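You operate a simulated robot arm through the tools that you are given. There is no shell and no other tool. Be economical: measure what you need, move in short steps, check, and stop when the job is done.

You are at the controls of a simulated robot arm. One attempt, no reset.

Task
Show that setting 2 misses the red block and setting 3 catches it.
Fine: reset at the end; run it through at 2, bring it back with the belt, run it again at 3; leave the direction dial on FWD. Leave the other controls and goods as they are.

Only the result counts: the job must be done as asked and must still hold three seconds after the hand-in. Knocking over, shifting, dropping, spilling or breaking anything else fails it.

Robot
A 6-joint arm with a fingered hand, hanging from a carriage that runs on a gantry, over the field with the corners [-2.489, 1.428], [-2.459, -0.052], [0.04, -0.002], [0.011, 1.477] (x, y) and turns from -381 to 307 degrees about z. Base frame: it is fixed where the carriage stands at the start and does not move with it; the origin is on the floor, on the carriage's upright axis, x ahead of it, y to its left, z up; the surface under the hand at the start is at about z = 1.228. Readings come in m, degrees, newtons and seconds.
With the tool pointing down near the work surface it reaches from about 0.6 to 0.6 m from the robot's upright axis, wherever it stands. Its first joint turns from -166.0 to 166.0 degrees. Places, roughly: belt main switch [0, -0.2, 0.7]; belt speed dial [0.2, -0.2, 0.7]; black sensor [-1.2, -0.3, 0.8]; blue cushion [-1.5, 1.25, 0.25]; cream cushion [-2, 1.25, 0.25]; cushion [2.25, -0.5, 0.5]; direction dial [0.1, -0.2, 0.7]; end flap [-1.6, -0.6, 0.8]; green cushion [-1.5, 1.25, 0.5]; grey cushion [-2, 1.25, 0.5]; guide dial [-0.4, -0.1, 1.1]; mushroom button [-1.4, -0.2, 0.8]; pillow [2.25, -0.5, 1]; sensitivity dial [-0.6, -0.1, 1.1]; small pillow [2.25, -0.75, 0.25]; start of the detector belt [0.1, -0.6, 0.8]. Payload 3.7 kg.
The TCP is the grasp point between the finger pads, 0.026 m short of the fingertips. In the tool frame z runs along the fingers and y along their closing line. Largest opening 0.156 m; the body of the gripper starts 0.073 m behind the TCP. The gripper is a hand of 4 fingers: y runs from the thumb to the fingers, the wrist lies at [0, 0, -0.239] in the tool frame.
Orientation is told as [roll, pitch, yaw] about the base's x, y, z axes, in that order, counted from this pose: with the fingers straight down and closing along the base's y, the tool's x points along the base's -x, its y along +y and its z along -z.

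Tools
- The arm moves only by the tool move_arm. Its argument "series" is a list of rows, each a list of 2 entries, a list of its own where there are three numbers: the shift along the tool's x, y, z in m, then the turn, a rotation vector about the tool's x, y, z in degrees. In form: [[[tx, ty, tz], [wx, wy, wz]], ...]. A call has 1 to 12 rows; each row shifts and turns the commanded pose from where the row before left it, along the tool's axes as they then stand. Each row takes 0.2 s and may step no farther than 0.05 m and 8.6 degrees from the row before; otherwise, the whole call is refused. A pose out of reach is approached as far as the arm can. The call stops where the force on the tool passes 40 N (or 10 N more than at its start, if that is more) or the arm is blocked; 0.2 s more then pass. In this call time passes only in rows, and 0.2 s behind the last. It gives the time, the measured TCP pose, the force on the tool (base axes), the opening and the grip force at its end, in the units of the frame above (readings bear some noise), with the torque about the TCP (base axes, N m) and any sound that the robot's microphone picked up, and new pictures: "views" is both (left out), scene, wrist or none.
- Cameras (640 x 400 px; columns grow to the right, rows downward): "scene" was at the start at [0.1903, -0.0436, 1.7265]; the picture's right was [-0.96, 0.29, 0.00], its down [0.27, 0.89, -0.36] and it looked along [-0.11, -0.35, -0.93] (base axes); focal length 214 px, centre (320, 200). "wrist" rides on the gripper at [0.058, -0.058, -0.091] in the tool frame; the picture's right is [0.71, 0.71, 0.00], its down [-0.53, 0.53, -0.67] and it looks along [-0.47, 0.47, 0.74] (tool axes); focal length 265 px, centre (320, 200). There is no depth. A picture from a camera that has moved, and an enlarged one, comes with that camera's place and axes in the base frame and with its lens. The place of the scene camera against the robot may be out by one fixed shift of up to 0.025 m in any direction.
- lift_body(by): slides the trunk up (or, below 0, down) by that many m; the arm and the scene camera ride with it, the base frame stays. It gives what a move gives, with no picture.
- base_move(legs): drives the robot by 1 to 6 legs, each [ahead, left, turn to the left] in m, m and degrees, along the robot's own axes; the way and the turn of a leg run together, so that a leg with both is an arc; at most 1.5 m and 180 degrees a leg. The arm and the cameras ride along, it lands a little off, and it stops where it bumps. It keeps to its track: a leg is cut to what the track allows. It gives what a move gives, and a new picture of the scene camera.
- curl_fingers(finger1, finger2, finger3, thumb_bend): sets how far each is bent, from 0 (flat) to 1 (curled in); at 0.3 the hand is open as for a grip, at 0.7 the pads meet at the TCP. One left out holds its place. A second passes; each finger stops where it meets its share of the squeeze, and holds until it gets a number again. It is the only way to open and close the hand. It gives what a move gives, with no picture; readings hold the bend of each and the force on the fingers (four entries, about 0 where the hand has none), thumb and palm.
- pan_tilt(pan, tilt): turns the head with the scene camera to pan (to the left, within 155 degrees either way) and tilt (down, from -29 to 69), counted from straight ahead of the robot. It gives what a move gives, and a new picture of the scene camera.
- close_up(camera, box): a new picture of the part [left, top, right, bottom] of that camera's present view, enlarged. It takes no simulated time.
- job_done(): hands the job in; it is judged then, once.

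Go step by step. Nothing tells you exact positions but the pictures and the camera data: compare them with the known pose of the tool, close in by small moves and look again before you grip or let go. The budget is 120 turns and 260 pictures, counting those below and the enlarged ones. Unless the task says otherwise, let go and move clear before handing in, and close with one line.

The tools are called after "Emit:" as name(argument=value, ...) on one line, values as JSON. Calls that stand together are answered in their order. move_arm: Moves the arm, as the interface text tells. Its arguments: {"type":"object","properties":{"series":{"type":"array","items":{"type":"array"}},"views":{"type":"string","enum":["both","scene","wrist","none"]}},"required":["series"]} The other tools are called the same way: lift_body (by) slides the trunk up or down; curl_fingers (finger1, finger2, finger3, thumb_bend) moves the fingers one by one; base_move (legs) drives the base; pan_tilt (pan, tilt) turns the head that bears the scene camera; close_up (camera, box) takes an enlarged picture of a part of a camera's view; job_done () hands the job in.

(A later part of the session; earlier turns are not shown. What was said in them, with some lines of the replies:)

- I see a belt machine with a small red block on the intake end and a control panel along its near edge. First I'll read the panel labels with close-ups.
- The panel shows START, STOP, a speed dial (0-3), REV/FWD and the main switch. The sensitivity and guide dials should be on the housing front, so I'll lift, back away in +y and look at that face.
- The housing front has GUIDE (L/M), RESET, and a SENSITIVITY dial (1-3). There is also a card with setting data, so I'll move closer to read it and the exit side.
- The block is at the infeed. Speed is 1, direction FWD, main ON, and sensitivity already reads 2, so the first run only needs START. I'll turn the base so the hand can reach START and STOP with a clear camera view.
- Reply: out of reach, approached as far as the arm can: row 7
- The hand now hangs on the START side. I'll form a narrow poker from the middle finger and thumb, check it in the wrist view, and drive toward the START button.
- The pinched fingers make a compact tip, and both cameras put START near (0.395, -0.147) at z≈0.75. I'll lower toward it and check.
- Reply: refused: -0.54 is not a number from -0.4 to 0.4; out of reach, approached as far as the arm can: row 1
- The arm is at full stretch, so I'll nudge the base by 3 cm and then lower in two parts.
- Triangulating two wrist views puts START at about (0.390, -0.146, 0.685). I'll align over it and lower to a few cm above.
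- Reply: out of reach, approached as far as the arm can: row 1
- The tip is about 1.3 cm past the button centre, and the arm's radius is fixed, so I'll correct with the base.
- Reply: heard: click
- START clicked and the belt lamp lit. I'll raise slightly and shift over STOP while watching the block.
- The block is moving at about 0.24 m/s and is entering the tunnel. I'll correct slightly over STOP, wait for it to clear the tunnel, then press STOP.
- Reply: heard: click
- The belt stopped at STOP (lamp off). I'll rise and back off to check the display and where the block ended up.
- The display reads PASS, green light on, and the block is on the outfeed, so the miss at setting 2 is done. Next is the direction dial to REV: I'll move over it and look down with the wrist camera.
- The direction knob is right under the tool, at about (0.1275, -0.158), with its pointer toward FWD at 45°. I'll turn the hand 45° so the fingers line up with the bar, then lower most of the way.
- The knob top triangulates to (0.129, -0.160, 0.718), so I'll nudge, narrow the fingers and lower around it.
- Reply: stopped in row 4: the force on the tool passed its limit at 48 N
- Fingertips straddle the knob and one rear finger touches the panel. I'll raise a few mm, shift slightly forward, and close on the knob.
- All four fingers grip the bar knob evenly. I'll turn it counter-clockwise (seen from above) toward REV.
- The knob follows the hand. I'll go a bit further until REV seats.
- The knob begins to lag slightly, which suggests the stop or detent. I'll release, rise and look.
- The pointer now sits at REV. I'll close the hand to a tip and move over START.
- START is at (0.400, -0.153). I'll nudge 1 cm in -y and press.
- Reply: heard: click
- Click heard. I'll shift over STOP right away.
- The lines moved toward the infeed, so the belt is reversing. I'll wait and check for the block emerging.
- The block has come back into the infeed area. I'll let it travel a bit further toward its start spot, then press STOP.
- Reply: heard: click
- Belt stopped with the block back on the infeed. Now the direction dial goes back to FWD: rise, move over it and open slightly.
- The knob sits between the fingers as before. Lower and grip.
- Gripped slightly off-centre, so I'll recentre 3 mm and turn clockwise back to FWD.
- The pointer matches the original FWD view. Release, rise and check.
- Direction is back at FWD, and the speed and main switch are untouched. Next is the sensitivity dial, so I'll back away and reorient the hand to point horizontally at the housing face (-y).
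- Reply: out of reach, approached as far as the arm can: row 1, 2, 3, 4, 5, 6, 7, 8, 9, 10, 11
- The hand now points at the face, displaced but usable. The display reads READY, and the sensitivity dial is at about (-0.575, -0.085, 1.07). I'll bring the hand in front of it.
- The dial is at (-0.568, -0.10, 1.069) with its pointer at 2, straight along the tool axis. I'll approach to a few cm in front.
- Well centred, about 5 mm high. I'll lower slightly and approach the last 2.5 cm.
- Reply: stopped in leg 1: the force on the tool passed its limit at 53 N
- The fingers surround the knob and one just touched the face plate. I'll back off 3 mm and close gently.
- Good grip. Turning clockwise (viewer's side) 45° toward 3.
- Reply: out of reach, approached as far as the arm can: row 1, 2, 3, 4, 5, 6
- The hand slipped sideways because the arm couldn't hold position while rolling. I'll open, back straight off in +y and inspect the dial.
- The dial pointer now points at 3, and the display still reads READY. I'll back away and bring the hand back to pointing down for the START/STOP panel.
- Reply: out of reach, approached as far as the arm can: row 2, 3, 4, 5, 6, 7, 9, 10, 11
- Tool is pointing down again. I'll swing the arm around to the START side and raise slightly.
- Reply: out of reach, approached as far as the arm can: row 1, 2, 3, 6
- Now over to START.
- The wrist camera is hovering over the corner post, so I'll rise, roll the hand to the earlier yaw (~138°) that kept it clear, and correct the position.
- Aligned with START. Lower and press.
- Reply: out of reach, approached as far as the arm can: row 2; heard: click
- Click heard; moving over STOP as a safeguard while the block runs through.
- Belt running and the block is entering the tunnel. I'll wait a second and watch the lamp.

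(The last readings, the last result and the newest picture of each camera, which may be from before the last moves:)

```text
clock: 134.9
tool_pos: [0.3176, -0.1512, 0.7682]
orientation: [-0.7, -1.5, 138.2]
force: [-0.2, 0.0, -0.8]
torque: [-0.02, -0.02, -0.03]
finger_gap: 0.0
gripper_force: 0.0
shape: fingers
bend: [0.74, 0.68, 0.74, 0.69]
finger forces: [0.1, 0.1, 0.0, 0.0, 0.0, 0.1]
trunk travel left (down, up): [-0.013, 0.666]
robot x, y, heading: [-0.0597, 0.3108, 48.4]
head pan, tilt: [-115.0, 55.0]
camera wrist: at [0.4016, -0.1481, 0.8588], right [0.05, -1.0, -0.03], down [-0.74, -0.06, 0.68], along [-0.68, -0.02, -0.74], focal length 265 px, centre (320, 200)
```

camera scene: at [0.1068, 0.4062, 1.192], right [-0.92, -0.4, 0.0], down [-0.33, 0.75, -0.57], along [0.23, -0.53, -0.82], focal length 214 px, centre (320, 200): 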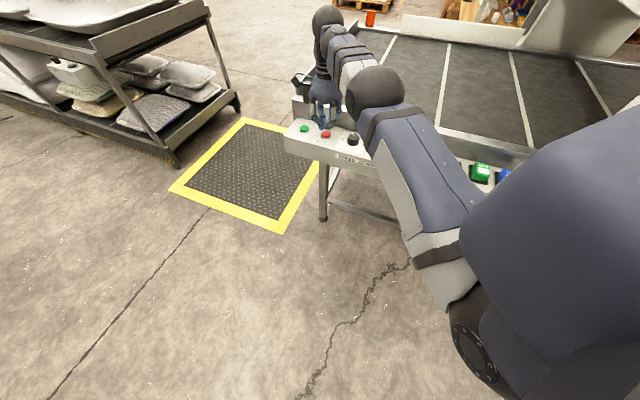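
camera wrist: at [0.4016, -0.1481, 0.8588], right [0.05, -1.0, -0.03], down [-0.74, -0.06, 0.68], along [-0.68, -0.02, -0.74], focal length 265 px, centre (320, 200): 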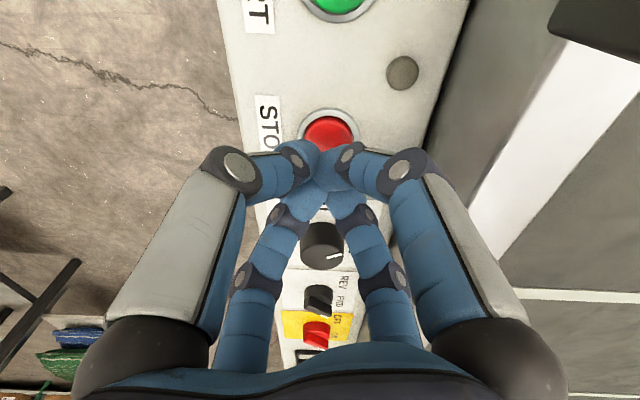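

The lamp went off by itself, so the detector stopped the belt. I'll rise, back away and look at the display.

Emit:
lift_body(by=0.1)

Emit:
base_move(legs=[[-0.154, 0.987, 0]])

Emit:
move_arm(series=[[[0, 0, 0], [0, 0, 8.2]], [[0, 0, 0], [0, 0, 8.2]], [[0, 0, 0], [0, 0, 8.2]], [[0, 0, 0], [0, 0, 8.2]], [[0, 0, 0], [0, 0, 8.2]], [[0, 0, 0], [0, 0, 8.2]], [[0, 0, 0], [0, 0, 8.2]], [[0, 0, 0], [0, 0, 8.2]], [[0, 0, 0], [0, 0, 8.2]], [[0, 0, 0], [0, 0, 8.2]], [[0, 0, 0], [0, 0, 8.2]]], views="none")

Emit:
pan_tilt(pan=-125, tilt=25)

```text
clock: 136.2
tool_pos: [0.3176, -0.1501, 0.8687]
orientation: [-0.7, -1.5, 138.2]
force: [0.1, 0.2, -0.4]
torque: [0.02, -0.02, -0.01]
finger_gap: 0.0001
gripper_force: 0.0
shape: fingers
bend: [0.74, 0.68, 0.74, 0.69]
finger forces: [0.0, 0.0, 0.0, 0.0, 0.1, 0.1]
trunk travel left (down, up): [-0.113, 0.566]
robot x, y, heading: [-0.062, 0.3154, 48.5]
head pan, tilt: [-115.0, 55.0]
```

```text
clock: 141.4
tool_pos: [-0.5271, 0.3938, 0.8684]
orientation: [-0.8, -1.5, 137.6]
force: [0.5, 1.0, 0.1]
torque: [0.02, 0.01, 0.0]
finger_gap: 0.0
gripper_force: 0.0
shape: fingers
bend: [0.74, 0.68, 0.74, 0.69]
finger forces: [0.0, 0.1, 0.1, 0.1, 0.0, 0.1]
trunk travel left (down, up): [-0.113, 0.566]
robot x, y, heading: [-0.9063, 0.8578, 48.1]
head pan, tilt: [-115.0, 55.0]
camera scene: at [-0.7347, 0.9523, 1.292], right [-0.92, -0.39, 0.0], down [-0.32, 0.75, -0.57], along [0.22, -0.53, -0.82], focal length 214 px, centre (320, 200)
```

scene: 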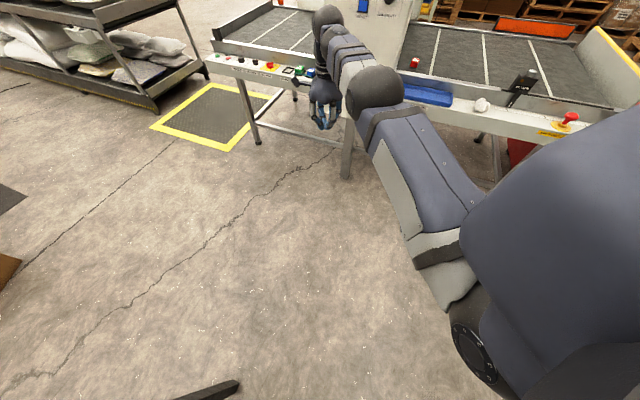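

```text
clock: 143.8
tool_pos: [-0.528, 0.3929, 0.8693]
orientation: [1.6, -0.7, 47.4]
force: [-0.7, 0.6, 0.5]
torque: [-0.02, -0.03, 0.03]
finger_gap: 0.0002
gripper_force: 0.0
shape: fingers
bend: [0.74, 0.68, 0.74, 0.69]
finger forces: [0.0, 0.1, 0.0, 0.0, 0.1, 0.1]
trunk travel left (down, up): [-0.113, 0.566]
robot x, y, heading: [-0.9057, 0.862, 48.1]
head pan, tilt: [-115.0, 55.0]
```

```text
clock: 144.8
tool_pos: [-0.5271, 0.3932, 0.8704]
orientation: [1.5, -0.7, 47.5]
force: [0.2, 0.9, 0.0]
torque: [-0.01, -0.02, 0.01]
finger_gap: 0.0003
gripper_force: 0.1
shape: fingers
bend: [0.74, 0.68, 0.74, 0.69]
finger forces: [0.0, 0.0, 0.1, 0.1, 0.0, 0.1]
trunk travel left (down, up): [-0.113, 0.566]
robot x, y, heading: [-0.9038, 0.8607, 48.2]
head pan, tilt: [-125.0, 25.0]
camera scene: at [-0.742, 0.9288, 1.3359], right [-0.97, -0.23, 0.0], down [-0.1, 0.41, -0.91], along [0.2, -0.88, -0.42], focal length 214 px, centre (320, 200)
```

scene: 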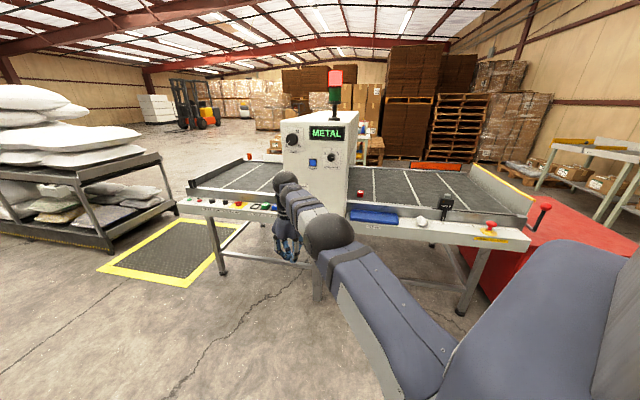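

The display shows METAL with the red beacon, so setting 3 caught it. Now RESET: reorient the hand horizontally as before.

Emit:
move_arm(series=[[[0.0251, -0.023, -0.0024], [5.53, 6.03, 0]], [[0.0251, -0.023, -0.0024], [5.53, 6.03, 0]], [[0.0251, -0.023, -0.0024], [5.53, 6.03, 0]], [[0.0251, -0.023, -0.0024], [5.53, 6.03, 0]], [[0.0251, -0.023, -0.0024], [5.53, 6.03, 0]], [[0.0251, -0.023, -0.0024], [5.53, 6.03, 0]], [[0.0251, -0.023, -0.0024], [5.53, 6.03, 0]], [[0.0251, -0.023, -0.0024], [5.53, 6.03, 0]], [[0.0251, -0.023, -0.0024], [5.53, 6.03, 0]], [[0.0251, -0.023, -0.0024], [5.53, 6.03, 0]], [[0.0251, -0.023, -0.0024], [5.53, 6.03, 0]]], views="both")

```text
clock: 147.2
tool_pos: [-0.8217, 0.268, 1.1715]
orientation: [-87.0, 45.0, 4.9]
force: [-0.2, 0.8, 0.1]
torque: [-0.01, -0.01, -0.01]
finger_gap: 0.0001
gripper_force: 0.1
shape: fingers
bend: [0.74, 0.68, 0.74, 0.69]
finger forces: [0.0, 0.0, 0.0, 0.0, 0.0, 0.0]
out of reach, approached as far as the arm can: row 1, 2, 3, 4, 5, 6, 7, 8, 9, 10, 11
trunk travel left (down, up): [-0.113, 0.566]
robot x, y, heading: [-0.9024, 0.8595, 48.1]
head pan, tilt: [-125.0, 25.0]
camera scene: at [-0.7423, 0.9288, 1.3359], right [-0.97, -0.22, 0.0], down [-0.1, 0.41, -0.91], along [0.2, -0.88, -0.42], focal length 214 px, centre (320, 200)
camera wrist: at [-0.8256, 0.3572, 1.2562], right [-1.0, -0.05, 0.0], down [-0.04, 0.69, -0.72], along [0.04, -0.72, -0.7], focal length 265 px, centre (320, 200)
```

scene: 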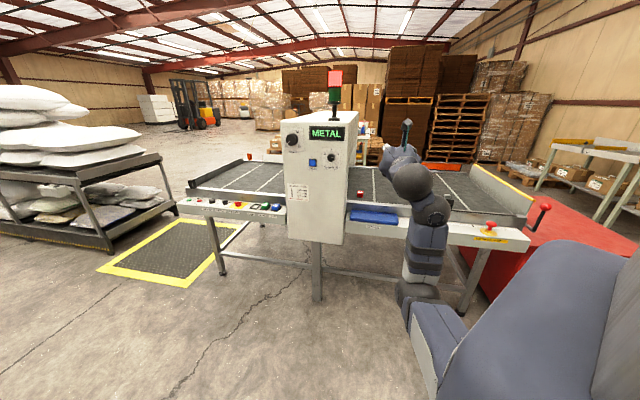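
wrist: 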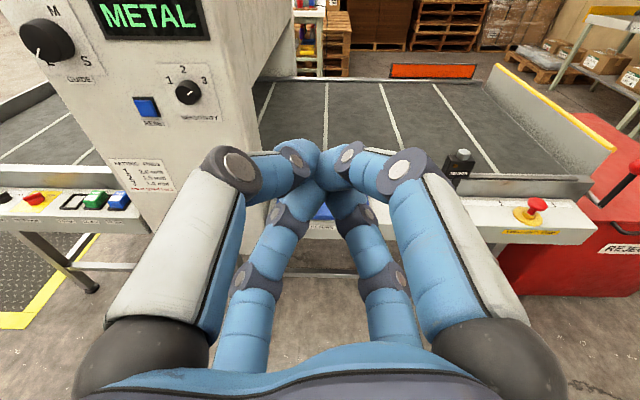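

RESET triangulates to about (-0.472, -0.105, 1.033). I'll lower and bring the tip in front of it.

Emit:
base_move(legs=[[0.029, -0.436, 0]])

Emit:
lift_body(by=-0.11)

Emit:
move_arm(series=[[[-0.0177, 0.0177, 0], [0, 0, 0]]], views="wrist")

```text
clock: 149.8
tool_pos: [-0.4839, 0.0013, 1.1713]
orientation: [-87.0, 44.9, 5.0]
force: [0.2, 0.4, 0.1]
torque: [-0.03, -0.01, 0.01]
finger_gap: 0.0002
gripper_force: 0.0
shape: fingers
bend: [0.74, 0.68, 0.74, 0.69]
finger forces: [0.0, 0.0, 0.1, 0.0, 0.0, 0.1]
trunk travel left (down, up): [-0.113, 0.566]
robot x, y, heading: [-0.5647, 0.5951, 47.9]
head pan, tilt: [-125.0, 25.0]
camera scene: at [-0.4039, 0.6616, 1.336], right [-0.97, -0.22, 0.0], down [-0.09, 0.41, -0.91], along [0.2, -0.88, -0.42], focal length 214 px, centre (320, 200)
```

scene: 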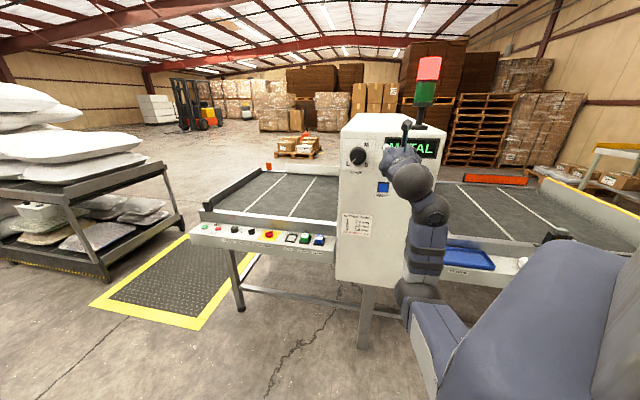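

```text
clock: 151.2
tool_pos: [-0.4849, 0.0004, 1.0607]
orientation: [-86.9, 44.9, 5.1]
force: [0.5, -1.4, -0.2]
torque: [0.04, 0.0, 0.02]
finger_gap: 0.0001
gripper_force: 0.1
shape: fingers
bend: [0.74, 0.68, 0.74, 0.69]
finger forces: [0.0, 0.0, 0.1, 0.0, 0.0, 0.0]
trunk travel left (down, up): [-0.003, 0.676]
robot x, y, heading: [-0.5644, 0.591, 48.0]
head pan, tilt: [-125.0, 25.0]
```

```text
clock: 151.6
tool_pos: [-0.486, 0.0034, 1.0388]
orientation: [-86.6, 45.0, 5.5]
force: [0.5, -1.0, -0.3]
torque: [0.04, -0.02, -0.01]
finger_gap: 0.0
gripper_force: 0.1
shape: fingers
bend: [0.74, 0.68, 0.74, 0.69]
finger forces: [0.0, 0.0, 0.0, 0.0, 0.0, 0.0]
out of reach, approached as far as the arm can: row 1
trunk travel left (down, up): [-0.003, 0.676]
robot x, y, heading: [-0.5633, 0.5917, 47.8]
head pan, tilt: [-125.0, 25.0]
camera wrist: at [-0.4905, 0.0926, 1.1237], right [-1.0, -0.05, 0.0], down [-0.04, 0.7, -0.72], along [0.04, -0.71, -0.7], focal length 265 px, centre (320, 200)
```

wrist: 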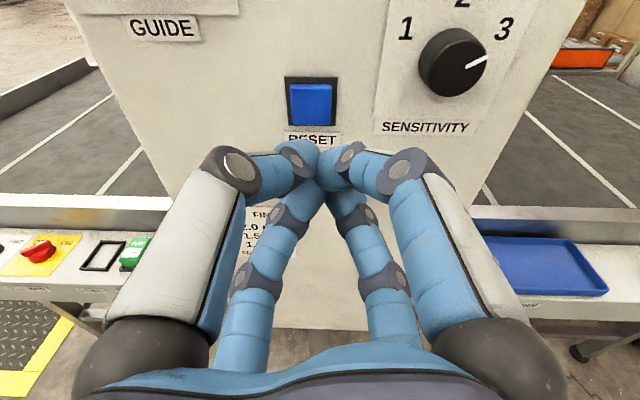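

Sensitivity is confirmed at 3, and RESET is just ahead at (-0.474, -0.10, 1.036). Closing in with a 1 cm lateral correction.

Emit:
base_move(legs=[[-0.0375, -0.0487, 0]])

Emit:
move_arm(series=[[[0, 0, 0], [0, 0, 0]]], views="wrist")

```text
clock: 152.6
tool_pos: [-0.4723, -0.0588, 1.0386]
orientation: [-86.7, 44.9, 5.6]
force: [0.0, -0.3, -0.3]
torque: [0.02, 0.04, 0.0]
finger_gap: 0.0
gripper_force: 0.1
shape: fingers
bend: [0.74, 0.68, 0.74, 0.69]
finger forces: [0.0, 0.0, 0.0, 0.0, 0.1, 0.0]
trunk travel left (down, up): [-0.003, 0.676]
robot x, y, heading: [-0.5562, 0.5298, 48.0]
head pan, tilt: [-125.0, 25.0]
camera scene: at [-0.3924, 0.6005, 1.226], right [-0.97, -0.23, 0.0], down [-0.1, 0.41, -0.91], along [0.2, -0.88, -0.42], focal length 214 px, centre (320, 200)
```

scene: 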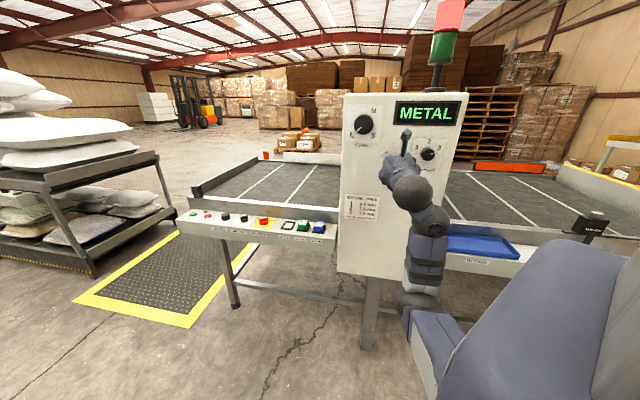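

```text
clock: 153.0
tool_pos: [-0.4723, -0.0579, 1.0379]
orientation: [-86.5, 44.9, 5.6]
force: [-0.3, 0.6, -0.2]
torque: [0.01, -0.02, 0.0]
finger_gap: 0.0
gripper_force: 0.0
shape: fingers
bend: [0.74, 0.68, 0.74, 0.69]
finger forces: [0.0, 0.1, 0.0, 0.0, 0.0, 0.0]
trunk travel left (down, up): [-0.003, 0.676]
robot x, y, heading: [-0.5534, 0.5304, 48.0]
head pan, tilt: [-125.0, 25.0]
camera wrist: at [-0.4773, 0.031, 1.1239], right [-1.0, -0.06, 0.0], down [-0.04, 0.7, -0.72], along [0.04, -0.71, -0.7], focal length 265 px, centre (320, 200)
```

wrist: 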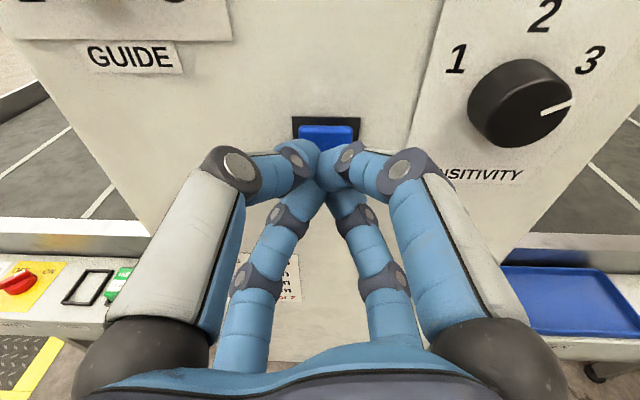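

The tip is lined up with RESET, so push in gently.

Emit:
base_move(legs=[[-0.0154, -0.0099, 0]])

Emit:
close_up(camera="scene", box=[330, 80, 480, 200])

```text
clock: 153.8
tool_pos: [-0.4765, -0.077, 1.0384]
orientation: [-86.8, 45.0, 5.7]
force: [0.1, 0.6, 0.0]
torque: [0.0, 0.01, 0.0]
finger_gap: 0.0
gripper_force: 0.1
shape: fingers
bend: [0.74, 0.68, 0.74, 0.69]
finger forces: [0.0, 0.1, 0.0, 0.0, 0.0, 0.1]
trunk travel left (down, up): [-0.003, 0.676]
robot x, y, heading: [-0.5559, 0.5149, 47.9]
head pan, tilt: [-125.0, 25.0]
heard: click
camera scene: at [-0.3958, 0.5825, 1.2259], right [-0.97, -0.23, 0.0], down [-0.1, 0.41, -0.91], along [0.2, -0.88, -0.42], focal length 214 px, centre (320, 200)
```

scene: 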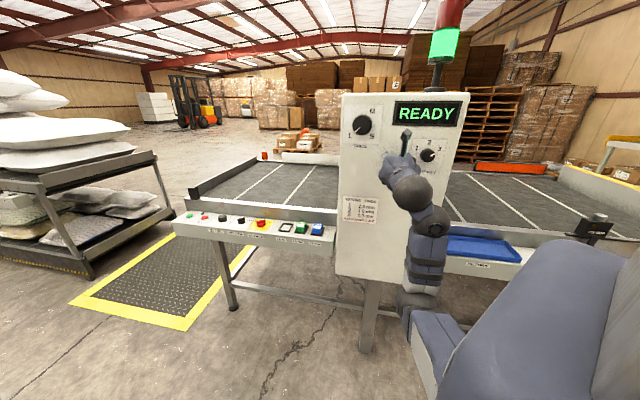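

```text
3.33 times, centred on (405, 140) of scene
camera zoom: at [-0.3958, 0.5825, 1.2259], right [-0.97, -0.23, 0.0], down [-0.1, 0.41, -0.91], along [0.2, -0.88, -0.42], focal length 715 px, centre (37, 400)
```

zoom: 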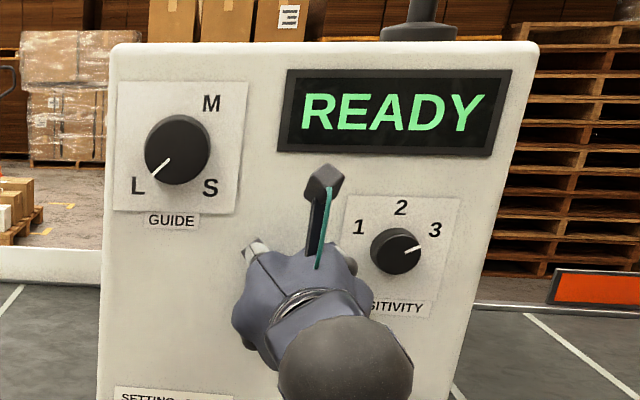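

Reset worked: READY with the green beacon. I'll back the hand clear and verify the final state.

Emit:
base_move(legs=[[0.26, 0.23, 0]])

Emit:
pan_tilt(pan=-130, tilt=35)

Emit:
close_up(camera="scene", box=[150, 60, 470, 260])

Emit:
close_up(camera="scene", box=[150, 150, 310, 250])

```text
clock: 156.1
tool_pos: [-0.4793, 0.2705, 1.0382]
orientation: [-86.6, 45.0, 5.1]
force: [0.7, 0.0, -0.6]
torque: [-0.02, -0.03, 0.02]
finger_gap: 0.0
gripper_force: 0.0
shape: fingers
bend: [0.74, 0.68, 0.74, 0.69]
finger forces: [0.1, 0.1, 0.1, 0.0, 0.0, 0.0]
trunk travel left (down, up): [-0.003, 0.676]
robot x, y, heading: [-0.5568, 0.8618, 47.5]
head pan, tilt: [-125.0, 25.0]
camera scene: at [-0.3916, 0.9279, 1.226], right [-0.98, -0.22, 0.0], down [-0.09, 0.41, -0.91], along [0.2, -0.88, -0.42], focal length 214 px, centre (320, 200)
```

scene: 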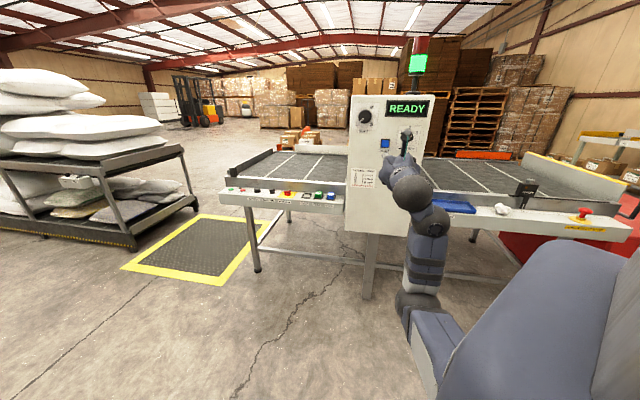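

```text
clock: 156.8
tool_pos: [-0.478, 0.2711, 1.039]
orientation: [-86.6, 45.0, 5.1]
force: [0.7, 0.8, 0.8]
torque: [-0.02, -0.02, 0.02]
finger_gap: 0.0002
gripper_force: 0.0
shape: fingers
bend: [0.74, 0.68, 0.74, 0.69]
finger forces: [0.0, 0.0, 0.0, 0.0, 0.0, 0.0]
trunk travel left (down, up): [-0.003, 0.676]
robot x, y, heading: [-0.5521, 0.8608, 47.4]
head pan, tilt: [-130.0, 35.0]
camera scene: at [-0.4, 0.9301, 1.2103], right [-0.99, -0.13, 0.0], down [-0.07, 0.57, -0.82], along [0.11, -0.81, -0.57], focal length 214 px, centre (320, 200)
```

scene: 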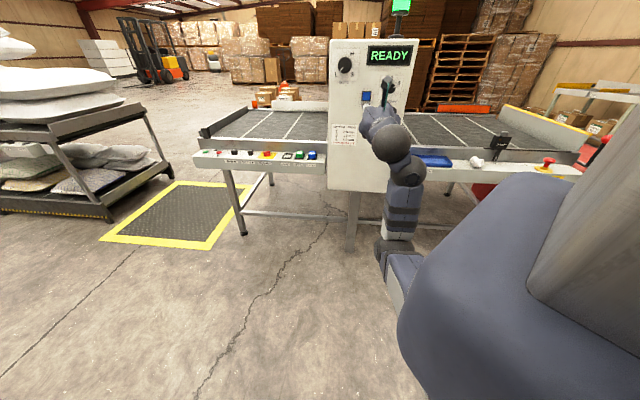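

```text
2.00 times, centred on (310, 160) of scene
camera zoom: at [-0.4, 0.9301, 1.2103], right [-0.99, -0.13, 0.0], down [-0.07, 0.57, -0.82], along [0.11, -0.81, -0.57], focal length 429 px, centre (340, 280)
```

zoom: 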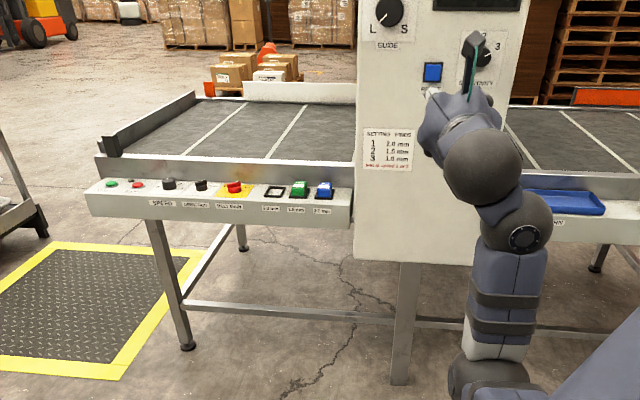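

```text
4.00 times, centred on (230, 200) of scene
camera zoom: at [-0.4, 0.9301, 1.2103], right [-0.99, -0.13, 0.0], down [-0.07, 0.57, -0.82], along [0.11, -0.81, -0.57], focal length 858 px, centre (680, 200)
```

zoom: 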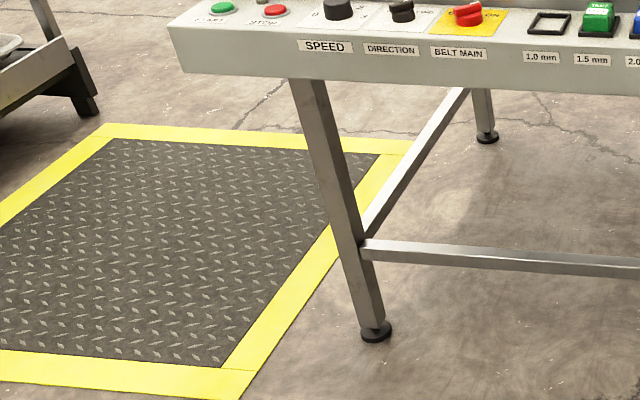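

READY and the dials look right, with the hand clear. A last check that the belt is still and the block is at rest.

Emit:
lift_body(by=0.35)

Emit:
move_arm(series=[[[0, 0, 0], [0, 0, 0]]], views="both")

Emit:
move_arm(series=[[[0, 0, 0], [0, 0, 0]], [[0, 0, 0], [0, 0, 0]], [[0, 0, 0], [0, 0, 0]]], views="both")

```text
clock: 160.2
tool_pos: [-0.4781, 0.2692, 1.3887]
orientation: [-86.5, 45.0, 5.2]
force: [-0.4, 0.2, 0.5]
torque: [0.03, 0.02, -0.01]
finger_gap: 0.0001
gripper_force: 0.1
shape: fingers
bend: [0.74, 0.68, 0.74, 0.69]
finger forces: [0.0, 0.1, 0.0, 0.1, 0.1, 0.1]
trunk travel left (down, up): [-0.353, 0.326]
robot x, y, heading: [-0.5504, 0.8594, 47.7]
head pan, tilt: [-130.0, 35.0]
```

```text
clock: 160.6
tool_pos: [-0.4775, 0.2692, 1.3881]
orientation: [-86.6, 45.0, 5.1]
force: [0.0, -0.8, 0.6]
torque: [-0.01, 0.02, 0.0]
finger_gap: 0.0
gripper_force: 0.1
shape: fingers
bend: [0.74, 0.68, 0.74, 0.69]
finger forces: [0.0, 0.0, 0.0, 0.1, 0.0, 0.0]
trunk travel left (down, up): [-0.353, 0.326]
robot x, y, heading: [-0.553, 0.8559, 47.4]
head pan, tilt: [-130.0, 35.0]
camera scene: at [-0.4001, 0.9301, 1.5602], right [-0.99, -0.13, 0.0], down [-0.07, 0.57, -0.82], along [0.11, -0.81, -0.57], focal length 214 px, centre (320, 200)
camera wrist: at [-0.4821, 0.3583, 1.4739], right [-1.0, -0.05, 0.0], down [-0.03, 0.7, -0.72], along [0.03, -0.71, -0.7], focal length 265 px, centre (320, 200)
```

scene: 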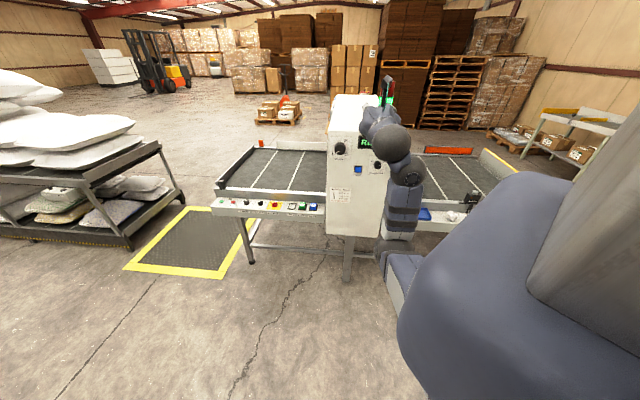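
wrist: 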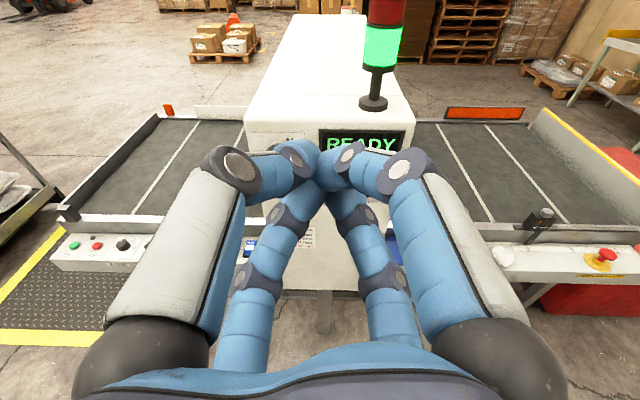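

```text
clock: 161.4
tool_pos: [-0.4782, 0.2691, 1.3893]
orientation: [-86.6, 45.1, 5.1]
force: [-0.1, -0.5, 0.1]
torque: [-0.03, -0.04, 0.01]
finger_gap: 0.0002
gripper_force: 0.0
shape: fingers
bend: [0.74, 0.68, 0.74, 0.69]
finger forces: [0.0, 0.0, 0.1, 0.1, 0.0, 0.0]
trunk travel left (down, up): [-0.353, 0.326]
robot x, y, heading: [-0.5557, 0.8625, 47.6]
head pan, tilt: [-130.0, 35.0]
camera scene: at [-0.4001, 0.9301, 1.5602], right [-0.99, -0.13, 0.0], down [-0.07, 0.57, -0.82], along [0.11, -0.81, -0.57], focal length 214 px, centre (320, 200)
camera wrist: at [-0.4821, 0.3583, 1.4739], right [-1.0, -0.05, 0.0], down [-0.03, 0.7, -0.72], along [0.03, -0.71, -0.7], focal length 265 px, centre (320, 200)
```

scene: 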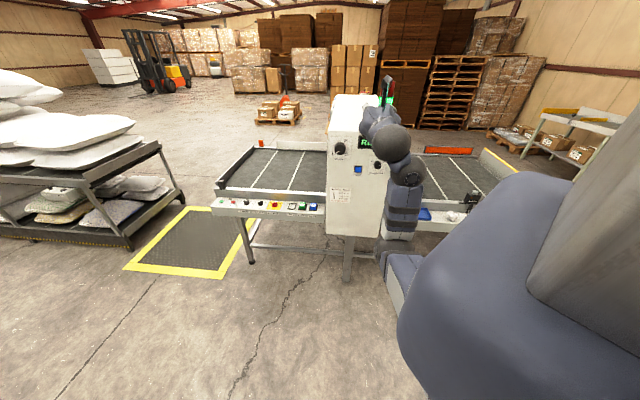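
wrist: 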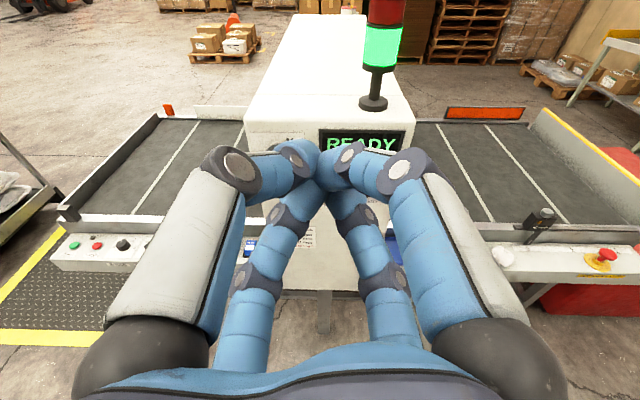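

The belt is still, the detector shows READY, the direction dial is on FWD, and the hand is clear of everything. Handing in.

Emit:
job_done()

```text
The job is handed in.
```

The red block ran through at setting 2 and the detector showed PASS. The belt brought it back, and at setting 3 the detector showed METAL and stopped the belt; I then pressed RESET and left the direction dial on FWD and the sensitivity dial on 3. I last saw the block just past the tunnel on the outfeed belt, but the arm hid it in the final pictures.
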